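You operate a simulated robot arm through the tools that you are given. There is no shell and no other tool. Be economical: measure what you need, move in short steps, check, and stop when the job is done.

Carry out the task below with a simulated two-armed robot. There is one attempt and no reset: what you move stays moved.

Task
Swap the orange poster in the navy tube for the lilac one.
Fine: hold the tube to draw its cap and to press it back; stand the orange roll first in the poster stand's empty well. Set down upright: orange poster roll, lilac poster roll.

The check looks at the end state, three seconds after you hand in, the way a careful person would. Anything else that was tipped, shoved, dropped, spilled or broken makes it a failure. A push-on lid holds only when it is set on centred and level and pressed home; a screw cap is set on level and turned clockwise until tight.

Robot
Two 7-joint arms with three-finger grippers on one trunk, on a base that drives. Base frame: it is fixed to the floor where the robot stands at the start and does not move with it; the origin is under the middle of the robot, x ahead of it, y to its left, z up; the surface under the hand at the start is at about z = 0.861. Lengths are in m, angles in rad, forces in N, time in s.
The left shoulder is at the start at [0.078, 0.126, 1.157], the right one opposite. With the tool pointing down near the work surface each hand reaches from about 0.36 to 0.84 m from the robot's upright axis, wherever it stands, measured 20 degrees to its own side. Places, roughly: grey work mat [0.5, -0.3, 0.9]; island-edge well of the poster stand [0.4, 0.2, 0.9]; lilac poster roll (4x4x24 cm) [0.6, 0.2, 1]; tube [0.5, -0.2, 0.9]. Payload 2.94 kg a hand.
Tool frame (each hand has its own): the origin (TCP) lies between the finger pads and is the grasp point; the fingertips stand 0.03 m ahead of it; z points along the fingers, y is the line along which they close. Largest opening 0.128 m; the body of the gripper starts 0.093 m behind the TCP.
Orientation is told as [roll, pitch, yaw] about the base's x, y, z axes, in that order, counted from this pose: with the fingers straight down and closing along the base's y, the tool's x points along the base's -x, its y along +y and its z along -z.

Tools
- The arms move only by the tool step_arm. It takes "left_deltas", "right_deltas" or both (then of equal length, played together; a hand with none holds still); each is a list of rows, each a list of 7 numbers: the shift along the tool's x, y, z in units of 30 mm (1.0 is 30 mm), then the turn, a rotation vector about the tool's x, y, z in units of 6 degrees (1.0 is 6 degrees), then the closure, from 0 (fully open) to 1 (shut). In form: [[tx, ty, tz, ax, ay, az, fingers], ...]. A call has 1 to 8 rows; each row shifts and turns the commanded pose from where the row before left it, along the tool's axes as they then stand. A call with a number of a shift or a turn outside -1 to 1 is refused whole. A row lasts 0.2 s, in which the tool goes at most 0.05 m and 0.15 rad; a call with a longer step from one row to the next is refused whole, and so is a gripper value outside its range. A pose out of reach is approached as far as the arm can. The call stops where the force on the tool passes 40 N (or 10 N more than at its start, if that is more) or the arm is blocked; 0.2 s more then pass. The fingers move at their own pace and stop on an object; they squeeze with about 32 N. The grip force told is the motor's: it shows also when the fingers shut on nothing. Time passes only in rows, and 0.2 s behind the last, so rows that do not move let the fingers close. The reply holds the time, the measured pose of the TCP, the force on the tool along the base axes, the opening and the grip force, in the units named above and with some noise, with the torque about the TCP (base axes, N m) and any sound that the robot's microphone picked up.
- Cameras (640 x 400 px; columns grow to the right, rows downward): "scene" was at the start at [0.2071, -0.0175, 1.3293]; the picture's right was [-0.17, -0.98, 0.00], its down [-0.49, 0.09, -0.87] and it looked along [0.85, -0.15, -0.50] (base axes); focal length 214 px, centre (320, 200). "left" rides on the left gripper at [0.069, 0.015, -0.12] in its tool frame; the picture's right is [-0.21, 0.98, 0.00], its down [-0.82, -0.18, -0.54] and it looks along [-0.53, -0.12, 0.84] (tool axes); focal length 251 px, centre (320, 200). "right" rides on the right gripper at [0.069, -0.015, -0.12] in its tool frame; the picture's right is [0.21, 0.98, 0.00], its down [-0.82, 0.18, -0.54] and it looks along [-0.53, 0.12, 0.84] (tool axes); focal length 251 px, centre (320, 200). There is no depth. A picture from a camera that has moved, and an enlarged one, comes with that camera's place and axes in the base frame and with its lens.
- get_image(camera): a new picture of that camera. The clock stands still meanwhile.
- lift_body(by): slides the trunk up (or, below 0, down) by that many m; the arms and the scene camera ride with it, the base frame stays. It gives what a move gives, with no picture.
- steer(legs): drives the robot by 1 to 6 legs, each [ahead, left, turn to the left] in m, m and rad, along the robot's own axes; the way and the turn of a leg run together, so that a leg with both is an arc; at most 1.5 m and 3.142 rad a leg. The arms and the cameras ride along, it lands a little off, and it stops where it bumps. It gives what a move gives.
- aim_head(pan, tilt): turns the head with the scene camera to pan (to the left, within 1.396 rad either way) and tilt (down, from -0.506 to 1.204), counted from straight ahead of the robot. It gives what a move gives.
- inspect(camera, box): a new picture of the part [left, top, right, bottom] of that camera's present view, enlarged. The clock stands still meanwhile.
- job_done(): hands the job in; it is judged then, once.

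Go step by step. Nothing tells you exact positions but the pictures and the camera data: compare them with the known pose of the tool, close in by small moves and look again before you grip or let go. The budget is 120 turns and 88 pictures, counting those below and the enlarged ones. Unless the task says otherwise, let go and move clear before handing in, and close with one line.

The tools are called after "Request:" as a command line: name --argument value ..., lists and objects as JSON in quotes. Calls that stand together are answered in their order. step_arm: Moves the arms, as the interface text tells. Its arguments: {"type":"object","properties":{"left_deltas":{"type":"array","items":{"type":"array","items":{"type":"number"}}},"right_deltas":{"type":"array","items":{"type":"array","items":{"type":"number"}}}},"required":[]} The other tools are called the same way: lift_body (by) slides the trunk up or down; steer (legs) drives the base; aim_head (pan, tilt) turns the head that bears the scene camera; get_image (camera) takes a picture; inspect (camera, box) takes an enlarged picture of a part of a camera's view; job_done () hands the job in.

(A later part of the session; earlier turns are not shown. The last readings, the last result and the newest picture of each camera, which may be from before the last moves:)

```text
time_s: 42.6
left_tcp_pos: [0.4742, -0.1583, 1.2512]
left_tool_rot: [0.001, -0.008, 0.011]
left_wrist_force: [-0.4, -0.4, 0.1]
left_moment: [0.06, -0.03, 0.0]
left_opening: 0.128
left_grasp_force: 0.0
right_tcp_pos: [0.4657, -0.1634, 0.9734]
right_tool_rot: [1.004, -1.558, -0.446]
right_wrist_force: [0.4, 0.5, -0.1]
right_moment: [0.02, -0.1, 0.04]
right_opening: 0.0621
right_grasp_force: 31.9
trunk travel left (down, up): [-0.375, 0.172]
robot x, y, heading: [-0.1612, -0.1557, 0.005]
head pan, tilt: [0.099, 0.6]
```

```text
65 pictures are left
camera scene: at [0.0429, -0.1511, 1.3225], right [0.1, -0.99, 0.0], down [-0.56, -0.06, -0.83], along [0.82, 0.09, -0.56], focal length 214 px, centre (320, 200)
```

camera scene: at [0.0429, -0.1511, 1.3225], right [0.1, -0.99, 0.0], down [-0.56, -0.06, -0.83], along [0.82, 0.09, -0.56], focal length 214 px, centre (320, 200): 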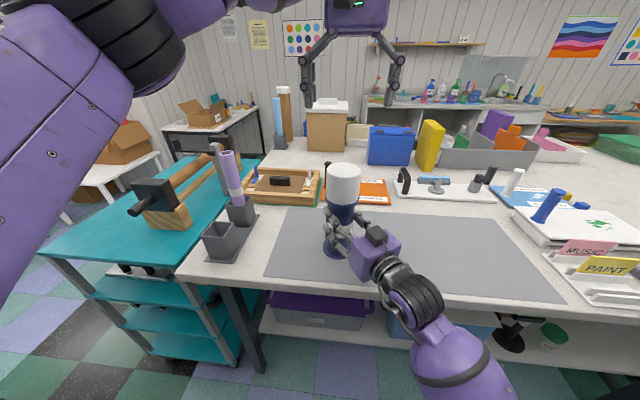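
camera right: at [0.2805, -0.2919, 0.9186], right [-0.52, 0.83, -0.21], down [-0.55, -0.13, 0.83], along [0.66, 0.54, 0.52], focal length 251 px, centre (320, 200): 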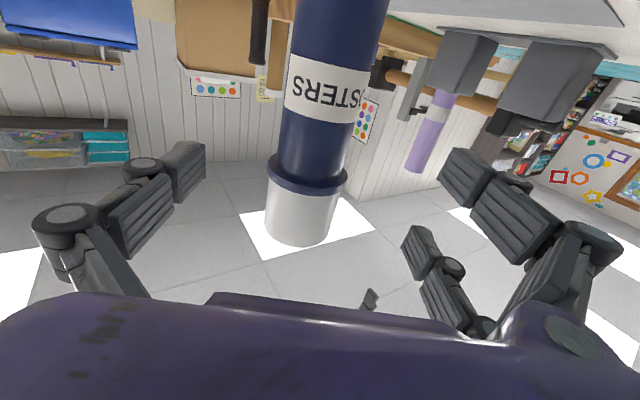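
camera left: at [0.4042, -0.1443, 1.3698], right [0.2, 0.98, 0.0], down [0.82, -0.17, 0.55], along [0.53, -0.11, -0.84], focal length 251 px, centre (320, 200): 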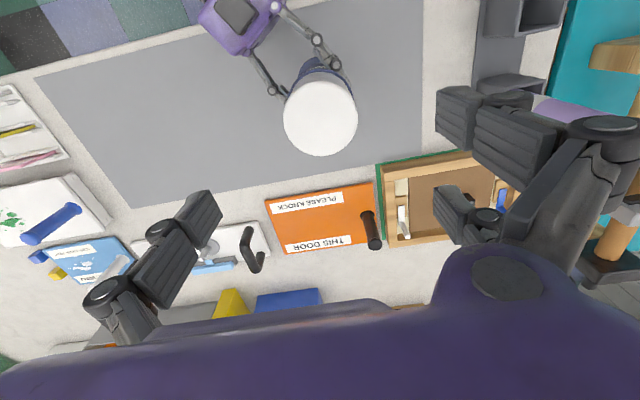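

The left hand is now over the cap, which I measure at (0.468, -0.157). I'll descend most of the way and check.

Request:
step_arm --left_deltas '[[0.15, 0.05, 1, 0, 0.05, 0, 0], [0, 0, 1, 0, 0, 0, 0], [0, 0, 1, 0, 0, 0, 0], [0, 0, 0.7, 0, 0, 0, 0], [0, 0, 0, 0, 0, 0, 0]]'

Request:
inspect --camera "scene" --box '[260, 60, 460, 280]'

Request:
get_image --camera "left"

```text
time_s: 43.8
left_tcp_pos: [0.4714, -0.1539, 1.141]
left_tool_rot: [0.0, -0.002, 0.014]
left_wrist_force: [-0.7, 1.0, -0.3]
left_moment: [0.0, 0.03, -0.01]
left_opening: 0.1282
left_grasp_force: 0.1
right_tcp_pos: [0.4655, -0.164, 0.9728]
right_tool_rot: [0.962, -1.56, -0.407]
right_wrist_force: [0.6, 0.5, 0.9]
right_moment: [-0.03, -0.1, -0.01]
right_opening: 0.0624
right_grasp_force: 31.9
trunk travel left (down, up): [-0.375, 0.172]
robot x, y, heading: [-0.1631, -0.1565, 0.006]
head pan, tilt: [0.099, 0.6]
```

```text
1.82 times, centred on (360, 170) of scene
camera zoom: at [0.0431, -0.1508, 1.3225], right [0.1, -0.99, 0.0], down [-0.56, -0.06, -0.83], along [0.82, 0.09, -0.56], focal length 390 px, centre (247, 254)
```

zoom: 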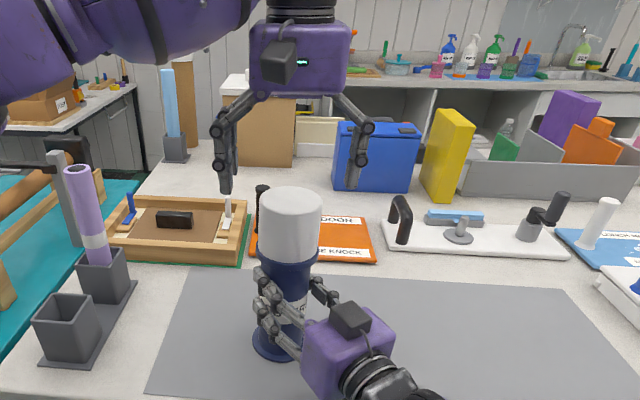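

```text
63 pictures are left
camera left: at [0.4015, -0.1403, 1.2599], right [0.2, 0.98, 0.0], down [0.82, -0.17, 0.54], along [0.53, -0.11, -0.84], focal length 251 px, centre (320, 200)
```

left: 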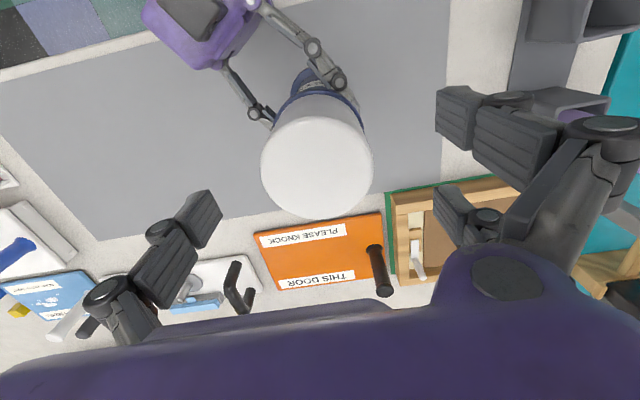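

Aligned. I descend to z ≈ 1.083 and close on the cap.

Request:
step_arm --left_deltas '[[0.12, -0.07, 1, 0, 0, 0, 0], [0, 0, 0.93, 0, 0, 0, 0], [0, 0, 0, 0, 0, 0, 0]]'

Request:
step_arm --left_deltas '[[0, 0, 0, 0, 0, 0, 0.3], [0, 0, 0, 0, 0, 0, 0.6], [0, 0, 0, 0, 0, 0, 1], [0, 0, 0, 0, 0, 0, 1]]'

Request:
inspect --camera "scene" --box '[260, 60, 460, 280]'

```text
time_s: 44.6
left_tcp_pos: [0.4673, -0.1576, 1.0816]
left_tool_rot: [-0.001, -0.002, 0.013]
left_wrist_force: [0.6, 0.1, 0.3]
left_moment: [0.06, -0.01, -0.04]
left_opening: 0.1282
left_grasp_force: 0.0
right_tcp_pos: [0.4663, -0.1632, 0.9718]
right_tool_rot: [0.954, -1.559, -0.399]
right_wrist_force: [0.6, -0.1, 1.2]
right_moment: [-0.09, -0.06, 0.01]
right_opening: 0.0622
right_grasp_force: 32.1
trunk travel left (down, up): [-0.375, 0.172]
robot x, y, heading: [-0.1648, -0.1599, 0.004]
head pan, tilt: [0.099, 0.6]
```

```text
time_s: 45.6
left_tcp_pos: [0.4664, -0.1582, 1.0823]
left_tool_rot: [0.0, -0.001, 0.012]
left_wrist_force: [0.1, 1.0, 2.1]
left_moment: [0.09, 0.02, 0.0]
left_opening: 0.0783
left_grasp_force: 32.2
right_tcp_pos: [0.4652, -0.1634, 0.9736]
right_tool_rot: [0.945, -1.558, -0.39]
right_wrist_force: [0.1, -0.2, 0.1]
right_moment: [-0.16, -0.2, 0.04]
right_opening: 0.0621
right_grasp_force: 31.3
trunk travel left (down, up): [-0.375, 0.172]
robot x, y, heading: [-0.1676, -0.1601, 0.006]
head pan, tilt: [0.099, 0.6]
heard: snap
```

```text
1.82 times, centred on (360, 170) of scene
camera zoom: at [0.043, -0.1507, 1.3225], right [0.1, -0.99, 0.0], down [-0.56, -0.06, -0.83], along [0.82, 0.09, -0.56], focal length 390 px, centre (247, 254)
```

zoom: 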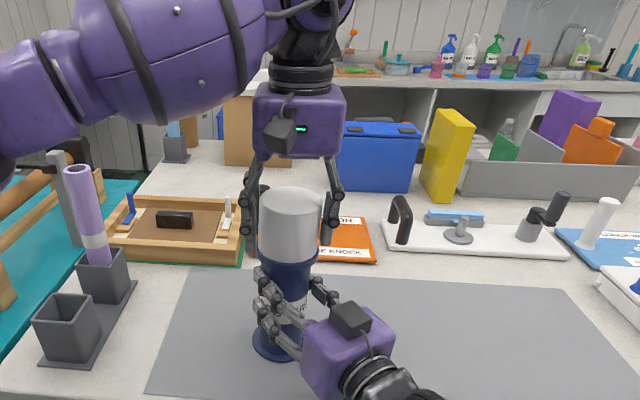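

Cap gripped (78 mm). Drawing it straight up in small steps.

Request:
step_arm --left_deltas '[[0, 0, -0.3, 0, 0, 0, 1], [0, 0, -0.3, 0, 0, 0, 1], [0, 0, -0.3, 0, 0, 0, 1], [0, 0, -0.3, 0, 0, 0, 1], [0, 0, 0, 0, 0, 0, 1]]'

Request:
inspect --camera "scene" --box '[260, 60, 460, 280]'

```text
time_s: 46.8
left_tcp_pos: [0.4656, -0.1584, 1.1175]
left_tool_rot: [-0.001, -0.001, 0.013]
left_wrist_force: [-0.2, 0.7, -0.6]
left_moment: [0.01, -0.01, 0.01]
left_opening: 0.0784
left_grasp_force: 32.0
right_tcp_pos: [0.4655, -0.1638, 0.9715]
right_tool_rot: [0.965, -1.558, -0.407]
right_wrist_force: [-1.0, -0.1, 0.7]
right_moment: [-0.14, -0.06, -0.03]
right_opening: 0.0622
right_grasp_force: 32.0
trunk travel left (down, up): [-0.375, 0.172]
robot x, y, heading: [-0.1646, -0.1592, 0.005]
head pan, tilt: [0.099, 0.6]
```

```text
1.82 times, centred on (360, 170) of scene
camera zoom: at [0.043, -0.1508, 1.3225], right [0.1, -0.99, 0.0], down [-0.56, -0.06, -0.83], along [0.82, 0.09, -0.56], focal length 390 px, centre (247, 254)
```

zoom: 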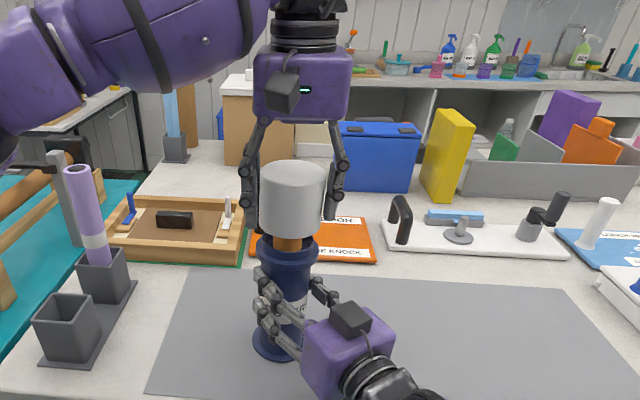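

Cap is coming off cleanly and the orange roll shows below it. I raise it clear and take it to a free spot at about (0.46, 0.0).

Request:
step_arm --left_deltas '[[0, 0, -1, 0, 0, 0, 1], [0, 0, -1, 0, 0, 0, 1], [0, 0, -1, 0, 0, 0, 1], [0, 0, -0.5, 0, 0, 0, 1], [0, 0, 0, 0, 0, 0, 1]]'

Request:
step_arm --left_deltas '[[0, 1, 0, 0, 0, 0, 1], [0, 1, 0, 0, 0, 0, 1], [0, 1, 0, 0, 0, 0, 1], [0, 1, 0, 0, 0, 0, 1], [0, 1, 0, 0, 0, 0, 1], [0.2, 0.3, 0, 0, 0, 0, 1], [0, 0, 0, 0, 0, 0, 1]]'

Request:
get_image --camera "scene"

Request:
get_image --camera "left"

```text
time_s: 48.0
left_tcp_pos: [0.4658, -0.1563, 1.2261]
left_tool_rot: [0.001, 0.0, 0.012]
left_wrist_force: [-0.4, -0.1, 0.0]
left_moment: [-0.02, -0.02, 0.0]
left_opening: 0.0784
left_grasp_force: 31.6
right_tcp_pos: [0.4673, -0.1628, 0.9721]
right_tool_rot: [0.959, -1.559, -0.403]
right_wrist_force: [-0.8, -0.6, 1.2]
right_moment: [-0.08, -0.03, -0.01]
right_opening: 0.0621
right_grasp_force: 32.4
trunk travel left (down, up): [-0.375, 0.172]
robot x, y, heading: [-0.1645, -0.1604, 0.008]
head pan, tilt: [0.099, 0.6]
```

```text
time_s: 49.6
left_tcp_pos: [0.4587, 0.0022, 1.2218]
left_tool_rot: [0.0, 0.002, 0.011]
left_wrist_force: [0.0, -0.3, -0.5]
left_moment: [0.01, -0.03, 0.01]
left_opening: 0.0785
left_grasp_force: 32.0
right_tcp_pos: [0.4648, -0.1626, 0.9721]
right_tool_rot: [0.974, -1.56, -0.415]
right_wrist_force: [0.0, 0.6, 1.3]
right_moment: [-0.09, -0.04, -0.03]
right_opening: 0.0623
right_grasp_force: 32.1
trunk travel left (down, up): [-0.375, 0.172]
robot x, y, heading: [-0.1619, -0.1593, 0.006]
head pan, tilt: [0.099, 0.6]
```

```text
60 pictures are left
camera scene: at [0.043, -0.1508, 1.3225], right [0.1, -0.99, 0.0], down [-0.56, -0.06, -0.83], along [0.82, 0.09, -0.56], focal length 214 px, centre (320, 200)
```

scene: 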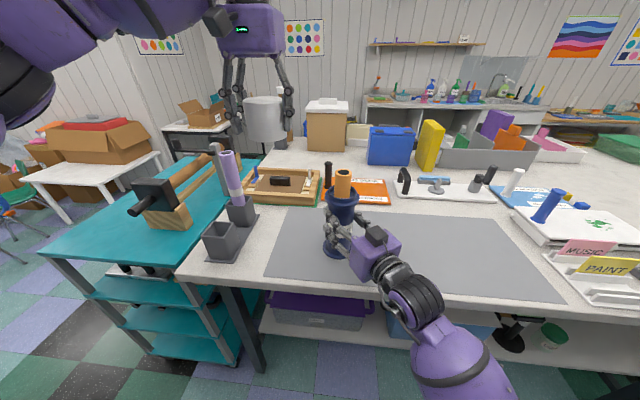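

```text
59 pictures are left
camera left: at [0.3888, 0.0157, 1.3425], right [0.2, 0.98, 0.0], down [0.82, -0.17, 0.54], along [0.53, -0.11, -0.84], focal length 251 px, centre (320, 200)
```

left: 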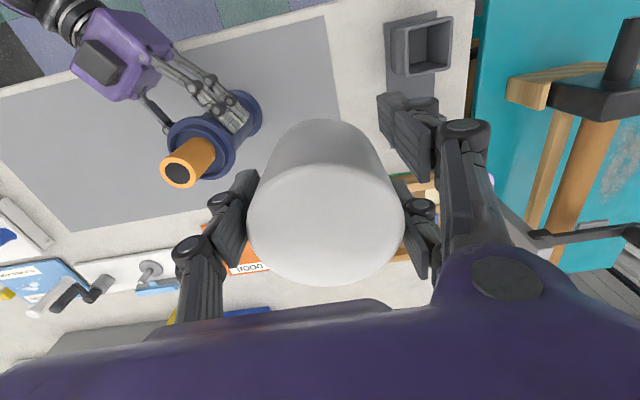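

Cap is free; lowering it to the table.

Request:
step_arm --left_deltas '[[0, 0, 1, 0, 0, 0, 1], [0, 0, 1, 0, 0, 0, 1], [0, 0, 1, 0, 0, 0, 1], [0, 0, 1, 0, 0, 0, 1], [0, 0, 1, 0, 0, 0, 1], [0, 0, 1, 0, 0, 0, 1], [0, 0, 1, 0, 0, 0, 1], [0, 0, 1, 0, 0, 0, 1]]'

Request:
inspect --camera "scene" --box '[190, 100, 430, 300]'

```text
time_s: 51.4
left_tcp_pos: [0.4575, 0.0018, 0.9841]
left_tool_rot: [0.001, -0.003, 0.012]
left_wrist_force: [0.2, 0.8, -0.3]
left_moment: [0.0, 0.01, 0.01]
left_opening: 0.0785
left_grasp_force: 31.9
right_tcp_pos: [0.4665, -0.1625, 0.9715]
right_tool_rot: [0.969, -1.558, -0.411]
right_wrist_force: [0.3, 1.0, 1.3]
right_moment: [-0.08, -0.16, 0.08]
right_opening: 0.0624
right_grasp_force: 32.3
trunk travel left (down, up): [-0.375, 0.172]
robot x, y, heading: [-0.1625, -0.1594, 0.004]
head pan, tilt: [0.099, 0.6]
```

```text
2.00 times, centred on (310, 200) of scene
camera zoom: at [0.0432, -0.1507, 1.3225], right [0.1, -0.99, 0.0], down [-0.56, -0.06, -0.83], along [0.82, 0.09, -0.56], focal length 429 px, centre (340, 200)
```

zoom: 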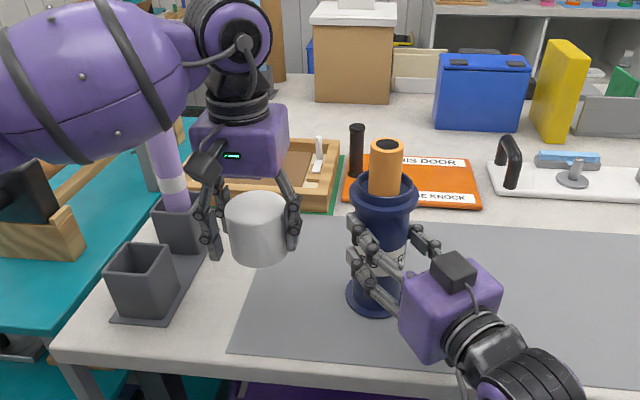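

Request:
step_arm --left_deltas '[[0, 0, 1, 0, 0, 0, 1], [0, 0, 0.7, 0, 0, 0, 1], [0, 0, 0.3, 0, 0, 0, 1], [0, 0, 0, 0, 0, 0, 1]]'

Request:
inspect --camera "scene" --box '[210, 140, 370, 280]'

```text
time_s: 52.4
left_tcp_pos: [0.4565, 0.0011, 0.9242]
left_tool_rot: [0.001, 0.0, 0.012]
left_wrist_force: [-0.9, 0.1, -0.2]
left_moment: [-0.02, 0.01, -0.04]
left_opening: 0.0783
left_grasp_force: 32.0
right_tcp_pos: [0.4658, -0.1624, 0.9732]
right_tool_rot: [0.965, -1.558, -0.409]
right_wrist_force: [0.1, 0.0, 1.1]
right_moment: [-0.03, -0.1, 0.01]
right_opening: 0.0619
right_grasp_force: 31.7
trunk travel left (down, up): [-0.375, 0.172]
robot x, y, heading: [-0.1613, -0.1577, 0.006]
head pan, tilt: [0.099, 0.6]
```

```text
2.86 times, centred on (290, 210) of scene
camera zoom: at [0.043, -0.1507, 1.3225], right [0.1, -0.99, 0.0], down [-0.56, -0.06, -0.83], along [0.82, 0.09, -0.56], focal length 613 px, centre (406, 171)
```

zoom: 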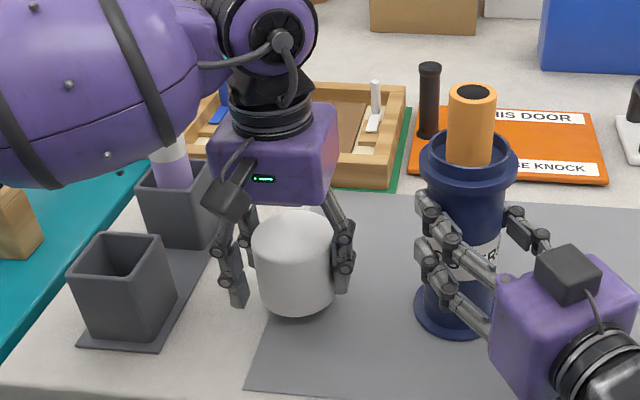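

Nearly down; creeping until contact.

Request:
step_arm --left_deltas '[[0, 0, 0.15, 0, 0, 0, 1], [0, 0, 0.15, 0, 0, 0, 1], [0, 0, 0.15, 0, 0, 0, 1], [0, 0, 0.15, 0, 0, 0, 1], [0, 0, 0, 0, 0, 0, 1]]'

```text
time_s: 53.6
left_tcp_pos: [0.4589, 0.0028, 0.9066]
left_tool_rot: [0.001, -0.001, 0.013]
left_wrist_force: [-0.5, 0.1, -0.2]
left_moment: [0.0, 0.02, 0.0]
left_opening: 0.0782
left_grasp_force: 31.9
right_tcp_pos: [0.4655, -0.1638, 0.9719]
right_tool_rot: [0.96, -1.559, -0.402]
right_wrist_force: [0.7, 0.4, 1.7]
right_moment: [-0.07, -0.1, 0.01]
right_opening: 0.0621
right_grasp_force: 31.7
trunk travel left (down, up): [-0.375, 0.172]
robot x, y, heading: [-0.1627, -0.1581, 0.008]
head pan, tilt: [0.099, 0.6]
```

Request:
step_arm --left_deltas '[[0, 0, 0.1, 0, 0, 0, 1], [0, 0, 0.1, 0, 0, 0, 1], [0, 0, 0.1, 0, 0, 0, 1], [0, 0, 0, 0, 0, 0, 1]]'

Request:
inspect --camera "scene" --box '[230, 180, 330, 260]'

```text
time_s: 54.6
left_tcp_pos: [0.4583, 0.0017, 0.9013]
left_tool_rot: [0.0, -0.01, 0.01]
left_wrist_force: [4.5, 4.8, 32.0]
left_moment: [0.21, -0.58, -0.13]
left_opening: 0.0788
left_grasp_force: 32.4
right_tcp_pos: [0.4634, -0.1631, 0.9741]
right_tool_rot: [1.013, -1.561, -0.456]
right_wrist_force: [0.0, -0.9, 0.2]
right_moment: [-0.01, 0.01, -0.03]
right_opening: 0.0622
right_grasp_force: 31.5
trunk travel left (down, up): [-0.375, 0.172]
robot x, y, heading: [-0.1623, -0.1597, 0.001]
head pan, tilt: [0.099, 0.6]
```

```text
5.00 times, centred on (280, 220) of scene
camera zoom: at [0.0409, -0.151, 1.323], right [0.1, -0.99, 0.0], down [-0.56, -0.06, -0.83], along [0.82, 0.09, -0.56], focal length 1072 px, centre (520, 100)
```

zoom: 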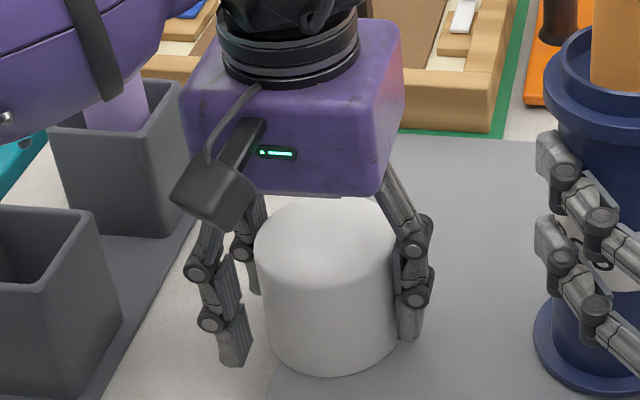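

Cap is standing on the surface. I relieve the pressure, open and rise straight up.

Request:
step_arm --left_deltas '[[0, 0, -0.08, 0, 0, 0, 0.9], [0, 0, 0, 0, 0, 0, 0.2], [0, 0, 0, 0, 0, 0, 0.2], [0, 0, 0, 0, 0, 0, 0.1]]'

Request:
step_arm --left_deltas '[[0, 0, -0.6, 0, 0, 0, 0.1], [0, 0, -1, 0, 0, 0, 0.1], [0, 0, -1, 0, 0, 0, 0.1], [0, 0, -1, 0, 0, 0, 0], [0, 0, -1, 0, 0, 0, 0], [0, 0, -1, 0, 0, 0, 0], [0, 0, -1, 0, 0, 0, 0], [0, 0, -1, 0, 0, 0, 0]]'

Request:
step_arm --left_deltas '[[0, -1, -1, 0, 0, 0, 0], [0, -1, -1, 0, 0, 0, 0], [0, -1, 0, 0, 0, 0, 0], [0, -1, 0, 0, 0, 0, 0], [0, -1, 0, 0, 0, 0, 0], [-0.25, -0.3, 0, 0, 0, 0, 0], [0, 0, 0, 0, 0, 0, 0]]'

Request:
get_image --camera "left"

Request:
get_image --camera "scene"

```text
time_s: 55.6
left_tcp_pos: [0.4577, 0.0015, 0.8994]
left_tool_rot: [0.002, -0.001, 0.011]
left_wrist_force: [0.5, -0.1, -0.1]
left_moment: [0.02, 0.02, 0.0]
left_opening: 0.1154
left_grasp_force: 0.1
right_tcp_pos: [0.4657, -0.1642, 0.9716]
right_tool_rot: [0.964, -1.559, -0.41]
right_wrist_force: [0.5, -0.5, -0.7]
right_moment: [-0.13, -0.03, -0.01]
right_opening: 0.0621
right_grasp_force: 32.0
trunk travel left (down, up): [-0.375, 0.172]
robot x, y, heading: [-0.1628, -0.157, 0.007]
head pan, tilt: [0.099, 0.6]
```

```text
time_s: 57.4
left_tcp_pos: [0.4582, 0.0045, 1.1316]
left_tool_rot: [0.002, 0.0, 0.011]
left_wrist_force: [-0.7, -0.6, -0.5]
left_moment: [-0.02, 0.04, -0.01]
left_opening: 0.1279
left_grasp_force: 0.1
right_tcp_pos: [0.465, -0.1641, 0.974]
right_tool_rot: [0.964, -1.558, -0.406]
right_wrist_force: [-0.5, 0.0, 0.7]
right_moment: [-0.16, 0.01, -0.05]
right_opening: 0.0622
right_grasp_force: 32.4
trunk travel left (down, up): [-0.375, 0.172]
robot x, y, heading: [-0.166, -0.1585, 0.004]
head pan, tilt: [0.099, 0.6]
```

```text
time_s: 59.0
left_tcp_pos: [0.4672, -0.1571, 1.1884]
left_tool_rot: [0.001, 0.001, 0.013]
left_wrist_force: [-0.9, 0.6, -0.2]
left_moment: [-0.01, 0.0, -0.03]
left_opening: 0.128
left_grasp_force: 0.0
right_tcp_pos: [0.466, -0.1636, 0.9729]
right_tool_rot: [0.944, -1.56, -0.387]
right_wrist_force: [0.3, -0.7, 0.1]
right_moment: [-0.13, -0.13, 0.0]
right_opening: 0.0623
right_grasp_force: 32.0
trunk travel left (down, up): [-0.375, 0.172]
robot x, y, heading: [-0.1639, -0.1621, 0.004]
head pan, tilt: [0.099, 0.6]
```

```text
55 pictures are left
camera left: at [0.3982, -0.1441, 1.3075], right [0.2, 0.98, 0.0], down [0.82, -0.17, 0.54], along [0.53, -0.11, -0.84], focal length 251 px, centre (320, 200)
```

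left: 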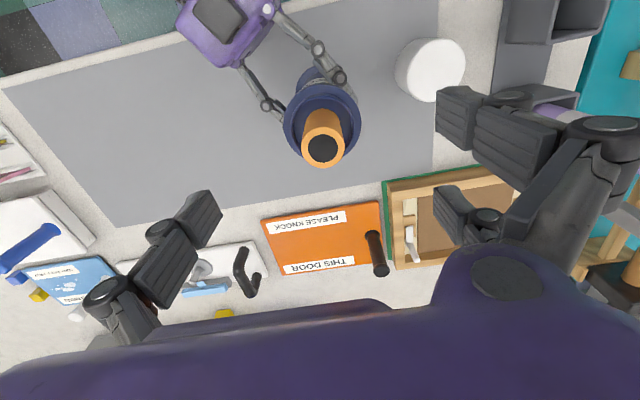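

```text
54 pictures are left
camera scene: at [0.043, -0.1508, 1.3225], right [0.1, -0.99, 0.0], down [-0.56, -0.06, -0.83], along [0.82, 0.09, -0.56], focal length 214 px, centre (320, 200)
```

scene: 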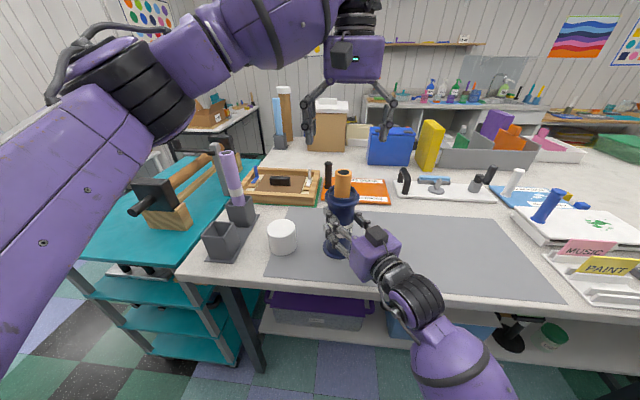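

The cap stands well on the mat. The orange roll top is at about (0.470, -0.158, 1.106); I descend and grip its top above the tube rim.

Request:
step_arm --left_deltas '[[-0.1, 0, 1, 0, 0, 0, 0], [0, 0, 1, 0, 0, 0, 0], [0, 0, 1, 0, 0, 0, 0], [0, 0, 0.15, 0, 0, 0, 0], [0, 0, 0, 0, 0, 0, 0]]'

Request:
inspect --camera "scene" --box '[290, 110, 410, 260]'

Request:
get_image --camera "left"

```text
time_s: 60.2
left_tcp_pos: [0.4703, -0.1548, 1.0934]
left_tool_rot: [0.0, -0.001, 0.013]
left_wrist_force: [0.2, 0.5, 0.0]
left_moment: [0.02, -0.02, -0.01]
left_opening: 0.1278
left_grasp_force: 0.1
right_tcp_pos: [0.4649, -0.1625, 0.9716]
right_tool_rot: [0.965, -1.56, -0.406]
right_wrist_force: [0.3, 0.9, 0.6]
right_moment: [-0.04, -0.14, 0.02]
right_opening: 0.0621
right_grasp_force: 32.1
trunk travel left (down, up): [-0.375, 0.172]
robot x, y, heading: [-0.1622, -0.162, 0.005]
head pan, tilt: [0.099, 0.6]
```

```text
2.67 times, centred on (350, 185) of scene
camera zoom: at [0.0431, -0.1507, 1.3225], right [0.1, -0.99, 0.0], down [-0.56, -0.06, -0.83], along [0.82, 0.09, -0.56], focal length 572 px, centre (240, 240)
```

zoom: 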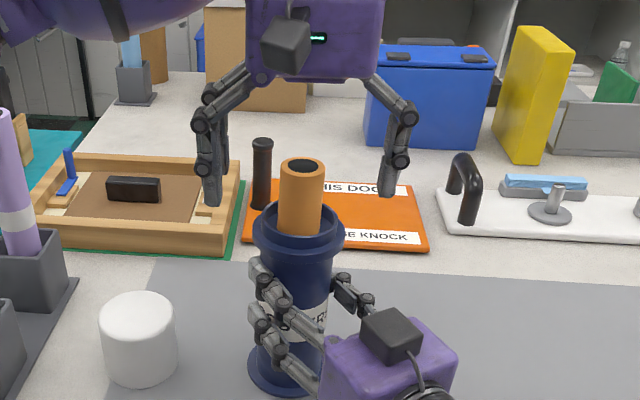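

```text
52 pictures are left
camera left: at [0.4003, -0.1423, 1.2125], right [0.2, 0.98, 0.0], down [0.82, -0.17, 0.54], along [0.53, -0.11, -0.84], focal length 251 px, centre (320, 200)
```

left: 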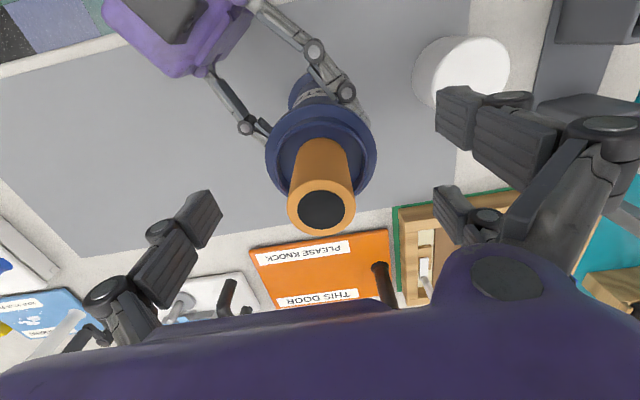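

Request:
step_arm --left_deltas '[[-0.06, -0.03, 0, 0, 0, 0, 0.3], [0, 0, 0, 0, 0, 0, 0.55], [0, 0, 0, 0, 0, 0, 0.8], [0, 0, 0, 0, 0, 0, 1], [0, 0, 0, 0, 0, 0, 1]]'

Request:
step_arm --left_deltas '[[0, 0, -0.4, 0, 0, 0, 1], [0, 0, -0.6, 0, 0, 0, 1], [0, 0, 0, 0, 0, 0, 1]]'

Request:
inspect --camera "scene" --box '[290, 80, 410, 260]'

```text
time_s: 61.4
left_tcp_pos: [0.4713, -0.1577, 1.093]
left_tool_rot: [0.001, 0.0, 0.013]
left_wrist_force: [-0.9, -0.1, -0.9]
left_moment: [-0.02, -0.02, -0.01]
left_opening: 0.0313
left_grasp_force: 31.7
right_tcp_pos: [0.4675, -0.1619, 0.9734]
right_tool_rot: [0.964, -1.558, -0.405]
right_wrist_force: [0.0, -0.1, 0.9]
right_moment: [-0.03, -0.08, 0.03]
right_opening: 0.0625
right_grasp_force: 31.7
trunk travel left (down, up): [-0.375, 0.172]
robot x, y, heading: [-0.1627, -0.1606, 0.001]
head pan, tilt: [0.099, 0.6]
```

```text
time_s: 62.2
left_tcp_pos: [0.4714, -0.159, 1.1232]
left_tool_rot: [0.0, 0.0, 0.012]
left_wrist_force: [0.0, 0.4, -0.5]
left_moment: [0.02, -0.01, 0.0]
left_opening: 0.0311
left_grasp_force: 31.6
right_tcp_pos: [0.466, -0.1634, 0.9719]
right_tool_rot: [0.952, -1.558, -0.396]
right_wrist_force: [-1.1, 0.2, 1.8]
right_moment: [-0.08, 0.01, -0.05]
right_opening: 0.0621
right_grasp_force: 32.4
trunk travel left (down, up): [-0.375, 0.172]
robot x, y, heading: [-0.1613, -0.1619, 0.003]
head pan, tilt: [0.099, 0.6]
```

```text
2.22 times, centred on (350, 170) of scene
camera zoom: at [0.043, -0.1507, 1.3225], right [0.1, -0.99, 0.0], down [-0.56, -0.06, -0.83], along [0.82, 0.09, -0.56], focal length 477 px, centre (253, 267)
```

zoom: 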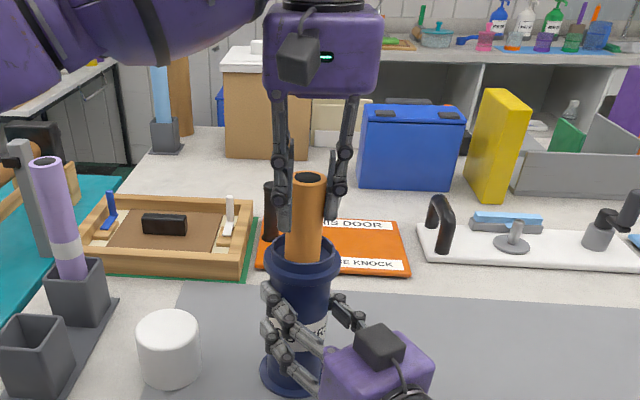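

The orange roll slides freely. Lifting it out, watching for any blocking.

Request:
step_arm --left_deltas '[[0, 0, -1, 0, 0, 0, 1], [0, 0, -1, 0, 0, 0, 1], [0, 0, -1, 0, 0, 0, 1], [0, 0, -1, 0, 0, 0, 1], [0, 0, 0, 0, 0, 0, 1]]'

Request:
step_arm --left_deltas '[[0, 0, -0.6, 0, 0, 0, 1], [0, 0, -0.6, 0, 0, 0, 1], [0, 0, -0.6, 0, 0, 0, 1], [0, 0, 0, 0, 0, 0, 1]]'

Request:
get_image --camera "scene"

```text
time_s: 63.4
left_tcp_pos: [0.4692, -0.1565, 1.2438]
left_tool_rot: [0.001, 0.0, 0.013]
left_wrist_force: [0.3, 0.1, -0.7]
left_moment: [0.03, 0.03, 0.02]
left_opening: 0.0311
left_grasp_force: 31.7
right_tcp_pos: [0.4667, -0.1637, 0.9723]
right_tool_rot: [0.956, -1.558, -0.399]
right_wrist_force: [0.7, -1.1, 1.3]
right_moment: [-0.07, -0.09, -0.01]
right_opening: 0.0623
right_grasp_force: 32.0
trunk travel left (down, up): [-0.375, 0.172]
robot x, y, heading: [-0.1647, -0.1577, 0.005]
head pan, tilt: [0.099, 0.6]
```

```text
time_s: 64.4
left_tcp_pos: [0.4694, -0.1559, 1.2987]
left_tool_rot: [-0.001, 0.0, 0.012]
left_wrist_force: [-1.0, -0.7, -1.2]
left_moment: [0.01, 0.03, 0.03]
left_opening: 0.0313
left_grasp_force: 32.0
right_tcp_pos: [0.4664, -0.1634, 0.9728]
right_tool_rot: [0.959, -1.557, -0.402]
right_wrist_force: [-0.4, 0.1, 0.7]
right_moment: [-0.09, -0.12, -0.02]
right_opening: 0.0622
right_grasp_force: 31.9
trunk travel left (down, up): [-0.375, 0.172]
robot x, y, heading: [-0.1648, -0.1566, 0.01]
head pan, tilt: [0.099, 0.6]
```

```text
50 pictures are left
camera scene: at [0.0432, -0.1506, 1.3224], right [0.1, -0.99, 0.0], down [-0.56, -0.06, -0.83], along [0.82, 0.09, -0.56], focal length 214 px, centre (320, 200)
```

scene: 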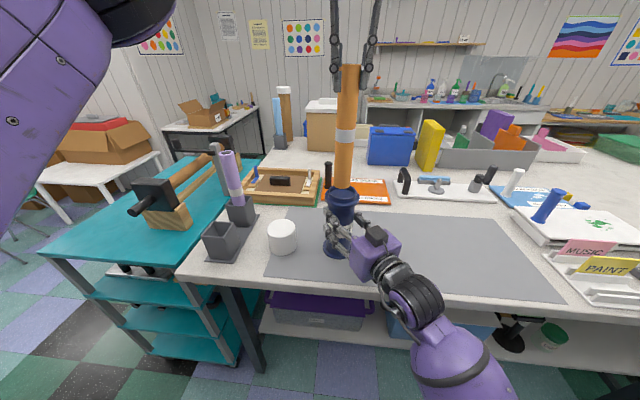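

Request:
step_arm --left_deltas '[[0, 0, -0.6, 0, 0, 0, 1], [0, 0, -0.6, 0, 0, 0, 1], [0, 0, 0, 0, 0, 0, 1]]'

Request:
inspect --camera "scene" --box '[290, 50, 410, 260]'

```text
time_s: 65.2
left_tcp_pos: [0.4719, -0.158, 1.334]
left_tool_rot: [0.0, 0.0, 0.013]
left_wrist_force: [0.0, 0.9, 0.7]
left_moment: [0.0, 0.01, 0.0]
left_opening: 0.0311
left_grasp_force: 31.9
right_tcp_pos: [0.4654, -0.1633, 0.9731]
right_tool_rot: [0.958, -1.559, -0.4]
right_wrist_force: [-0.6, -1.1, 0.8]
right_moment: [-0.16, 0.01, -0.03]
right_opening: 0.0624
right_grasp_force: 32.8
trunk travel left (down, up): [-0.375, 0.172]
robot x, y, heading: [-0.1637, -0.1611, -0.001]
head pan, tilt: [0.099, 0.6]
```

```text
1.90 times, centred on (350, 155) of scene
camera zoom: at [0.0441, -0.1478, 1.3273], right [0.14, -0.99, 0.0], down [-0.51, -0.07, -0.85], along [0.85, 0.12, -0.52], focal length 408 px, centre (263, 286)
```

zoom: 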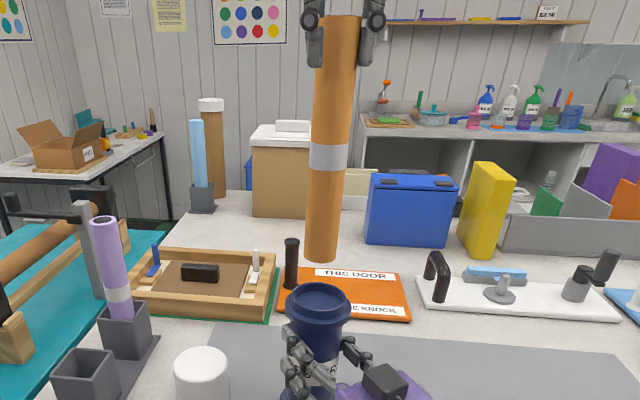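

The orange roll is clear of the tube (bottom near z 1.10). Moving it over the empty well at about (0.436, 0.158).

Request:
step_arm --left_deltas '[[0.3, 1, 0, 0, 0, 0, 1], [0.3, 1, 0, 0, 0, 0, 1], [0.3, 1, 0, 0, 0, 0, 1], [0.3, 1, 0, 0, 0, 0, 1], [0, 1, 0, 0, 0, 0, 1], [0, 1, 0, 0, 0, 0, 1], [0, 1, 0, 0, 0, 0, 1], [0, 1, 0, 0, 0, 0, 1]]'

Request:
step_arm --left_deltas '[[0, 1, 0, 0, 0, 0, 1], [0, 1, 0, 0, 0, 0, 1], [0, 0.5, 0, 0, 0, 0, 1], [0, 0, 0, 0, 0, 0, 1]]'

Request:
aim_head --pan 0.5 --tilt 0.6

Request:
get_image --camera "scene"

Request:
get_image --camera "left"

```text
time_s: 67.0
left_tcp_pos: [0.4331, 0.0825, 1.3311]
left_tool_rot: [-0.002, 0.0, 0.011]
left_wrist_force: [0.0, -0.5, -0.7]
left_moment: [-0.03, -0.02, 0.0]
left_opening: 0.0306
left_grasp_force: 32.2
right_tcp_pos: [0.466, -0.1624, 0.9722]
right_tool_rot: [0.891, -1.558, -0.335]
right_wrist_force: [-0.7, 1.1, 0.8]
right_moment: [0.01, -0.05, 0.0]
right_opening: 0.0623
right_grasp_force: 32.0
trunk travel left (down, up): [-0.375, 0.172]
robot x, y, heading: [-0.1614, -0.1594, 0.002]
head pan, tilt: [0.099, 0.6]
```

```text
time_s: 68.0
left_tcp_pos: [0.4316, 0.1564, 1.3328]
left_tool_rot: [0.0, -0.001, 0.012]
left_wrist_force: [1.0, 0.5, -0.4]
left_moment: [0.0, -0.02, 0.0]
left_opening: 0.0308
left_grasp_force: 32.5
right_tcp_pos: [0.4651, -0.1631, 0.9725]
right_tool_rot: [0.971, -1.558, -0.416]
right_wrist_force: [0.1, 0.2, 0.8]
right_moment: [-0.01, -0.07, 0.03]
right_opening: 0.0619
right_grasp_force: 31.8
trunk travel left (down, up): [-0.375, 0.172]
robot x, y, heading: [-0.1619, -0.1592, 0.006]
head pan, tilt: [0.099, 0.6]
```

```text
time_s: 68.9
left_tcp_pos: [0.4308, 0.1565, 1.3331]
left_tool_rot: [0.001, 0.0, 0.012]
left_wrist_force: [0.0, -1.1, -1.1]
left_moment: [-0.05, 0.0, 0.05]
left_opening: 0.0306
left_grasp_force: 32.3
right_tcp_pos: [0.4657, -0.1631, 0.9734]
right_tool_rot: [0.96, -1.559, -0.402]
right_wrist_force: [0.1, 0.3, 0.0]
right_moment: [0.01, -0.05, 0.01]
right_opening: 0.0622
right_grasp_force: 31.8
trunk travel left (down, up): [-0.375, 0.172]
robot x, y, heading: [-0.1597, -0.1576, 0.009]
head pan, tilt: [0.499, 0.6]
```

```text
48 pictures are left
camera scene: at [0.0325, -0.1173, 1.3225], right [0.48, -0.88, 0.0], down [-0.49, -0.27, -0.83], along [0.72, 0.4, -0.56], focal length 214 px, centre (320, 200)
```

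scene: 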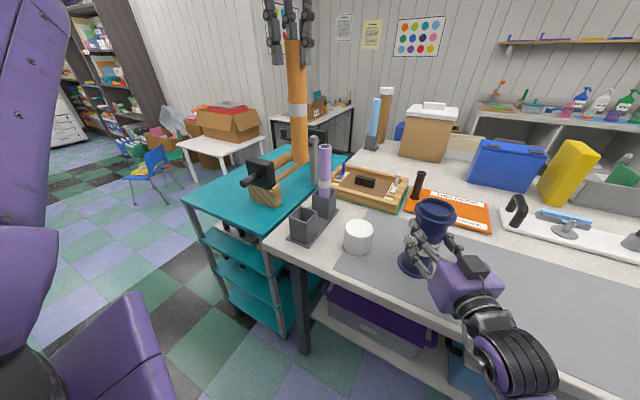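

```text
47 pictures are left
camera left: at [0.3624, 0.1696, 1.4523], right [0.2, 0.98, 0.0], down [0.82, -0.17, 0.54], along [0.53, -0.11, -0.84], focal length 251 px, centre (320, 200)
```

left: 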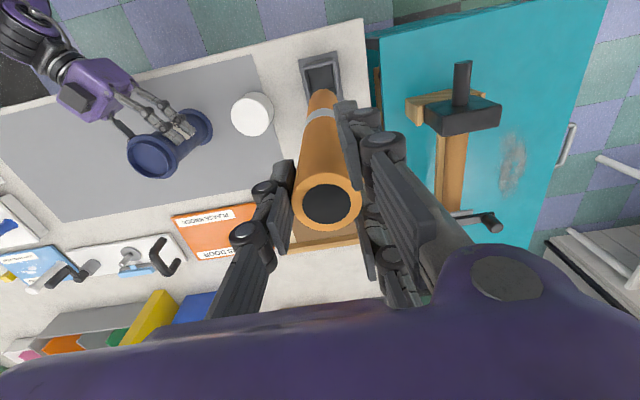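

Request:
inspect --camera "scene" --box '[250, 130, 390, 260]'

Request:
inspect --camera "left" --box '[250, 30, 410, 150]'

```text
3.08 times, centred on (320, 195) of scene
camera zoom: at [0.0325, -0.1173, 1.3225], right [0.48, -0.88, 0.0], down [-0.49, -0.27, -0.83], along [0.72, 0.4, -0.56], focal length 660 px, centre (320, 215)
```

zoom: 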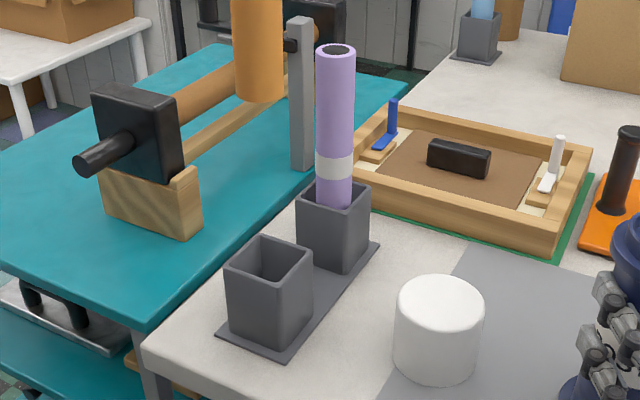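

```text
3.33 times, centred on (330, 90) of left
camera zoom: at [0.3624, 0.1696, 1.4523], right [0.2, 0.98, 0.0], down [0.82, -0.17, 0.54], along [0.53, -0.11, -0.84], focal length 838 px, centre (287, 567)
```

zoom: 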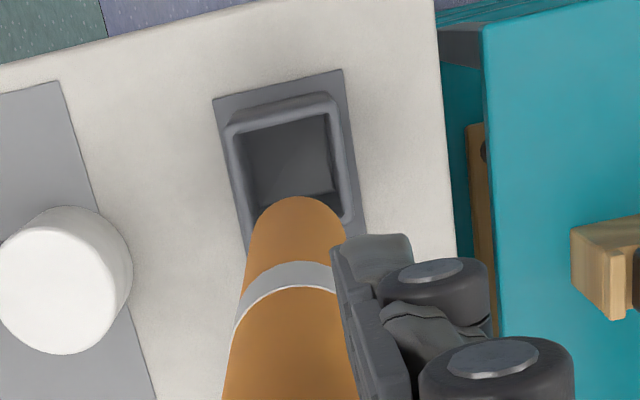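

The well centre is at about (0.429, 0.158), top z ≈ 0.943; the roll is right above it. Lowering to just above the well and checking.

Request:
step_arm --left_deltas '[[0.05, 0.05, 1, 0, 0, 0, 1], [0, 0, 1, 0, 0, 0, 1], [0, 0, 1, 0, 0, 0, 1], [0, 0, 1, 0, 0, 0, 1], [0, 0, 0.3, 0, 0, 0, 1], [0, 0, 0, 0, 0, 0, 1]]'

Request:
inspect --camera "scene" --box '[250, 130, 390, 260]'

Request:
get_image --camera "left"

```text
time_s: 70.3
left_tcp_pos: [0.4297, 0.1582, 1.2034]
left_tool_rot: [0.002, -0.002, 0.011]
left_wrist_force: [0.5, -1.3, -0.4]
left_moment: [0.02, -0.03, -0.04]
left_opening: 0.0306
left_grasp_force: 31.9
right_tcp_pos: [0.466, -0.1633, 0.9719]
right_tool_rot: [0.967, -1.559, -0.409]
right_wrist_force: [1.2, 0.1, 0.7]
right_moment: [-0.08, -0.12, 0.03]
right_opening: 0.0621
right_grasp_force: 31.9
trunk travel left (down, up): [-0.375, 0.172]
robot x, y, heading: [-0.1631, -0.159, 0.006]
head pan, tilt: [0.499, 0.6]
```

```text
3.08 times, centred on (320, 195) of scene
camera zoom: at [0.0326, -0.1173, 1.3225], right [0.48, -0.88, 0.0], down [-0.49, -0.27, -0.83], along [0.72, 0.4, -0.56], focal length 660 px, centre (320, 215)
```

zoom: 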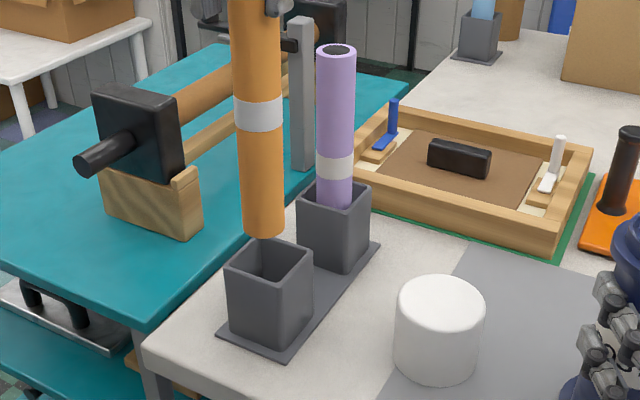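

```text
43 pictures are left
camera left: at [0.3602, 0.1721, 1.3233], right [0.2, 0.98, 0.0], down [0.82, -0.17, 0.54], along [0.53, -0.11, -0.84], focal length 251 px, centre (320, 200)
```

left: 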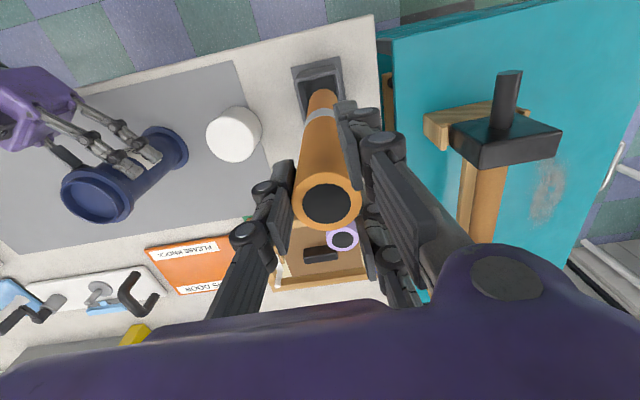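

Request:
step_arm --left_deltas '[[0, -0.1, 0.5, 0, 0, 0, 1], [0, 0, 0.6, 0, 0, 0, 1], [0, 0, 0.6, 0, 0, 0, 1], [0, 0, 0, 0, 0, 0, 1]]'

Request:
inspect --camera "scene" --box '[270, 130, 370, 260]'

Request:
inspect --camera "left" --box '[260, 30, 400, 150]'

```text
time_s: 71.3
left_tcp_pos: [0.4304, 0.1552, 1.1533]
left_tool_rot: [-0.002, -0.001, 0.013]
left_wrist_force: [0.1, -0.1, -0.6]
left_moment: [-0.04, -0.04, -0.01]
left_opening: 0.0306
left_grasp_force: 31.8
right_tcp_pos: [0.4664, -0.1623, 0.9725]
right_tool_rot: [0.967, -1.559, -0.407]
right_wrist_force: [0.5, -0.6, 0.4]
right_moment: [-0.06, -0.05, 0.02]
right_opening: 0.062
right_grasp_force: 31.5
trunk travel left (down, up): [-0.375, 0.172]
robot x, y, heading: [-0.1619, -0.1569, 0.007]
head pan, tilt: [0.499, 0.6]
```

```text
3.08 times, centred on (320, 195) of scene
camera zoom: at [0.0326, -0.1173, 1.3225], right [0.48, -0.88, 0.0], down [-0.49, -0.27, -0.83], along [0.72, 0.4, -0.56], focal length 660 px, centre (320, 215)
```

zoom: 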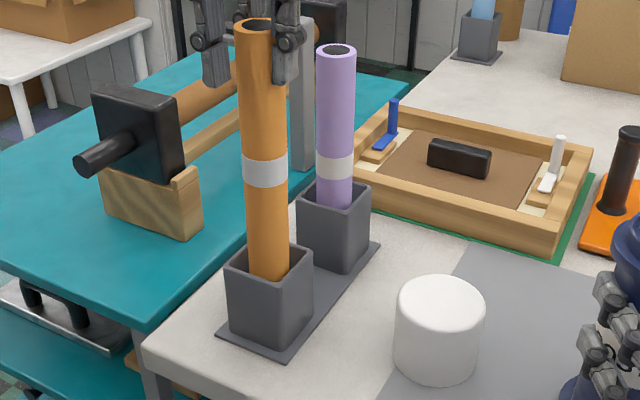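

```text
3.33 times, centred on (330, 90) of left
camera zoom: at [0.3606, 0.1689, 1.2726], right [0.2, 0.98, 0.0], down [0.82, -0.17, 0.54], along [0.53, -0.11, -0.84], focal length 838 px, centre (287, 567)
```

zoom: 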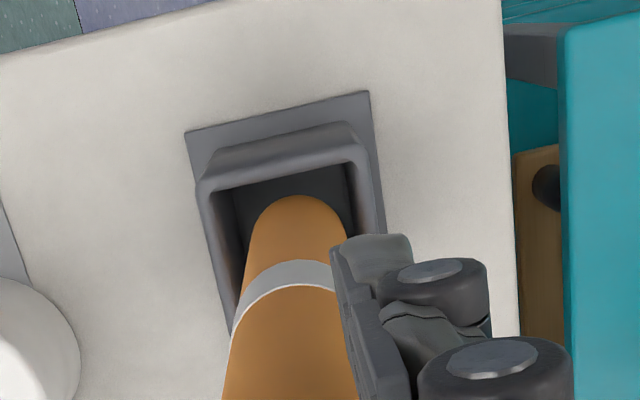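

It has entered the well centred. Lowering to the floor of the well gently.

Request:
step_arm --left_deltas '[[0, 0, 0.6, 0, 0, 0, 1], [0, 0, 0.6, 0, 0, 0, 1], [0, 0, 0.2, 0, 0, 0, 1], [0, 0, 0.15, 0, 0, 0, 1], [0, 0, 0.15, 0, 0, 0, 1], [0, 0, 0, 0, 0, 0, 1]]'

Request:
inspect --camera "scene" --box '[270, 130, 370, 260]'

```text
time_s: 72.7
left_tcp_pos: [0.4295, 0.1553, 1.1037]
left_tool_rot: [0.001, 0.003, 0.011]
left_wrist_force: [0.6, -0.6, -0.6]
left_moment: [0.02, 0.03, 0.04]
left_opening: 0.0304
left_grasp_force: 32.0
right_tcp_pos: [0.4651, -0.1633, 0.9732]
right_tool_rot: [0.959, -1.559, -0.404]
right_wrist_force: [-0.8, 0.5, 1.7]
right_moment: [-0.07, -0.13, 0.0]
right_opening: 0.0622
right_grasp_force: 31.5
trunk travel left (down, up): [-0.375, 0.172]
robot x, y, heading: [-0.165, -0.1619, 0.008]
head pan, tilt: [0.499, 0.6]
```

```text
3.08 times, centred on (320, 195) of scene
camera zoom: at [0.0326, -0.1173, 1.3225], right [0.48, -0.88, 0.0], down [-0.49, -0.27, -0.83], along [0.72, 0.4, -0.56], focal length 660 px, centre (320, 215)
```

zoom: 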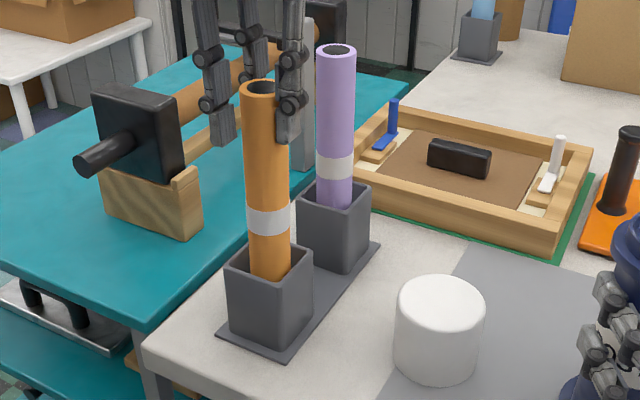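

Request:
step_arm --left_deltas '[[0, 0, 0.12, 0, 0, 0, 1], [0, 0, 0.12, 0, 0, 0, 1], [0, 0, 0.12, 0, 0, 0, 1], [0, 0, 0.12, 0, 0, 0, 1], [0, 0, 0.12, 0, 0, 0, 1], [0, 0, 0, 0, 0, 0, 1]]'

```text
time_s: 74.1
left_tcp_pos: [0.4299, 0.1523, 1.089]
left_tool_rot: [0.0, -0.009, 0.012]
left_wrist_force: [2.9, -2.0, 29.9]
left_moment: [-0.23, -0.44, -0.08]
left_opening: 0.0244
left_grasp_force: 31.9
right_tcp_pos: [0.4653, -0.1641, 0.973]
right_tool_rot: [1.104, -1.559, -0.55]
right_wrist_force: [-0.5, 0.3, -0.6]
right_moment: [0.01, 0.02, 0.04]
right_opening: 0.062
right_grasp_force: 31.8
trunk travel left (down, up): [-0.375, 0.172]
robot x, y, heading: [-0.1649, -0.1575, 0.002]
head pan, tilt: [0.499, 0.6]
```

It's down on the well floor. The opening shrank to 24 mm, so the paper is giving a bit; I release now and will grip the lilac roll more gently.

Request:
step_arm --left_deltas '[[0, 0, -0.05, 0, 0, 0, 0.7], [0, 0, 0, 0, 0, 0, 0.55], [0, 0, 0, 0, 0, 0, 0.45], [0, 0, 0, 0, 0, 0, 0.45]]'

Request:
inspect --camera "scene" --box '[270, 130, 370, 260]'

Request:
inspect --camera "left" --box '[200, 30, 460, 250]'

```text
time_s: 75.1
left_tcp_pos: [0.4294, 0.156, 1.0865]
left_tool_rot: [0.002, 0.0, 0.013]
left_wrist_force: [-1.0, -0.2, 0.1]
left_moment: [0.03, 0.0, -0.02]
left_opening: 0.0704
left_grasp_force: 0.0
right_tcp_pos: [0.4666, -0.1629, 0.9725]
right_tool_rot: [0.969, -1.56, -0.41]
right_wrist_force: [-0.4, -0.3, 0.4]
right_moment: [-0.01, -0.08, -0.02]
right_opening: 0.0621
right_grasp_force: 31.8
trunk travel left (down, up): [-0.375, 0.172]
robot x, y, heading: [-0.1618, -0.1579, 0.01]
head pan, tilt: [0.499, 0.6]
```

```text
3.08 times, centred on (320, 195) of scene
camera zoom: at [0.0326, -0.1173, 1.3224], right [0.48, -0.88, 0.0], down [-0.49, -0.27, -0.83], along [0.72, 0.4, -0.56], focal length 660 px, centre (320, 215)
```

zoom: 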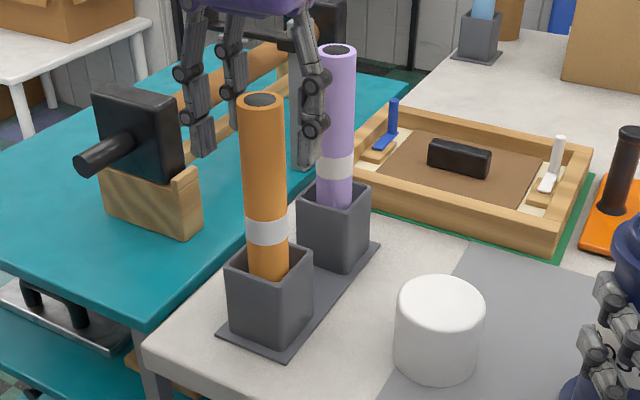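

```text
1.82 times, centred on (330, 140) of left
camera zoom: at [0.3609, 0.1687, 1.2059], right [0.2, 0.98, 0.0], down [0.82, -0.17, 0.54], along [0.53, -0.11, -0.84], focal length 457 px, centre (302, 309)
```

zoom: 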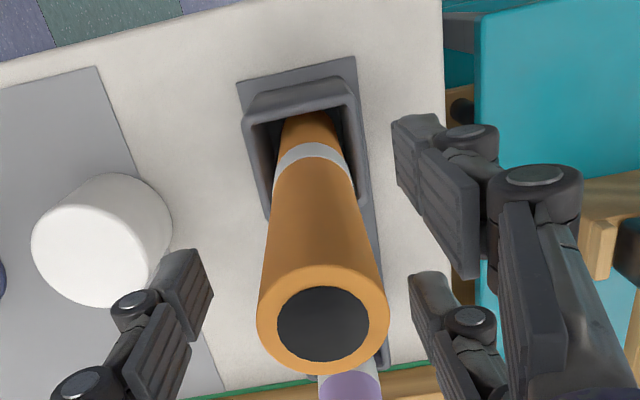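

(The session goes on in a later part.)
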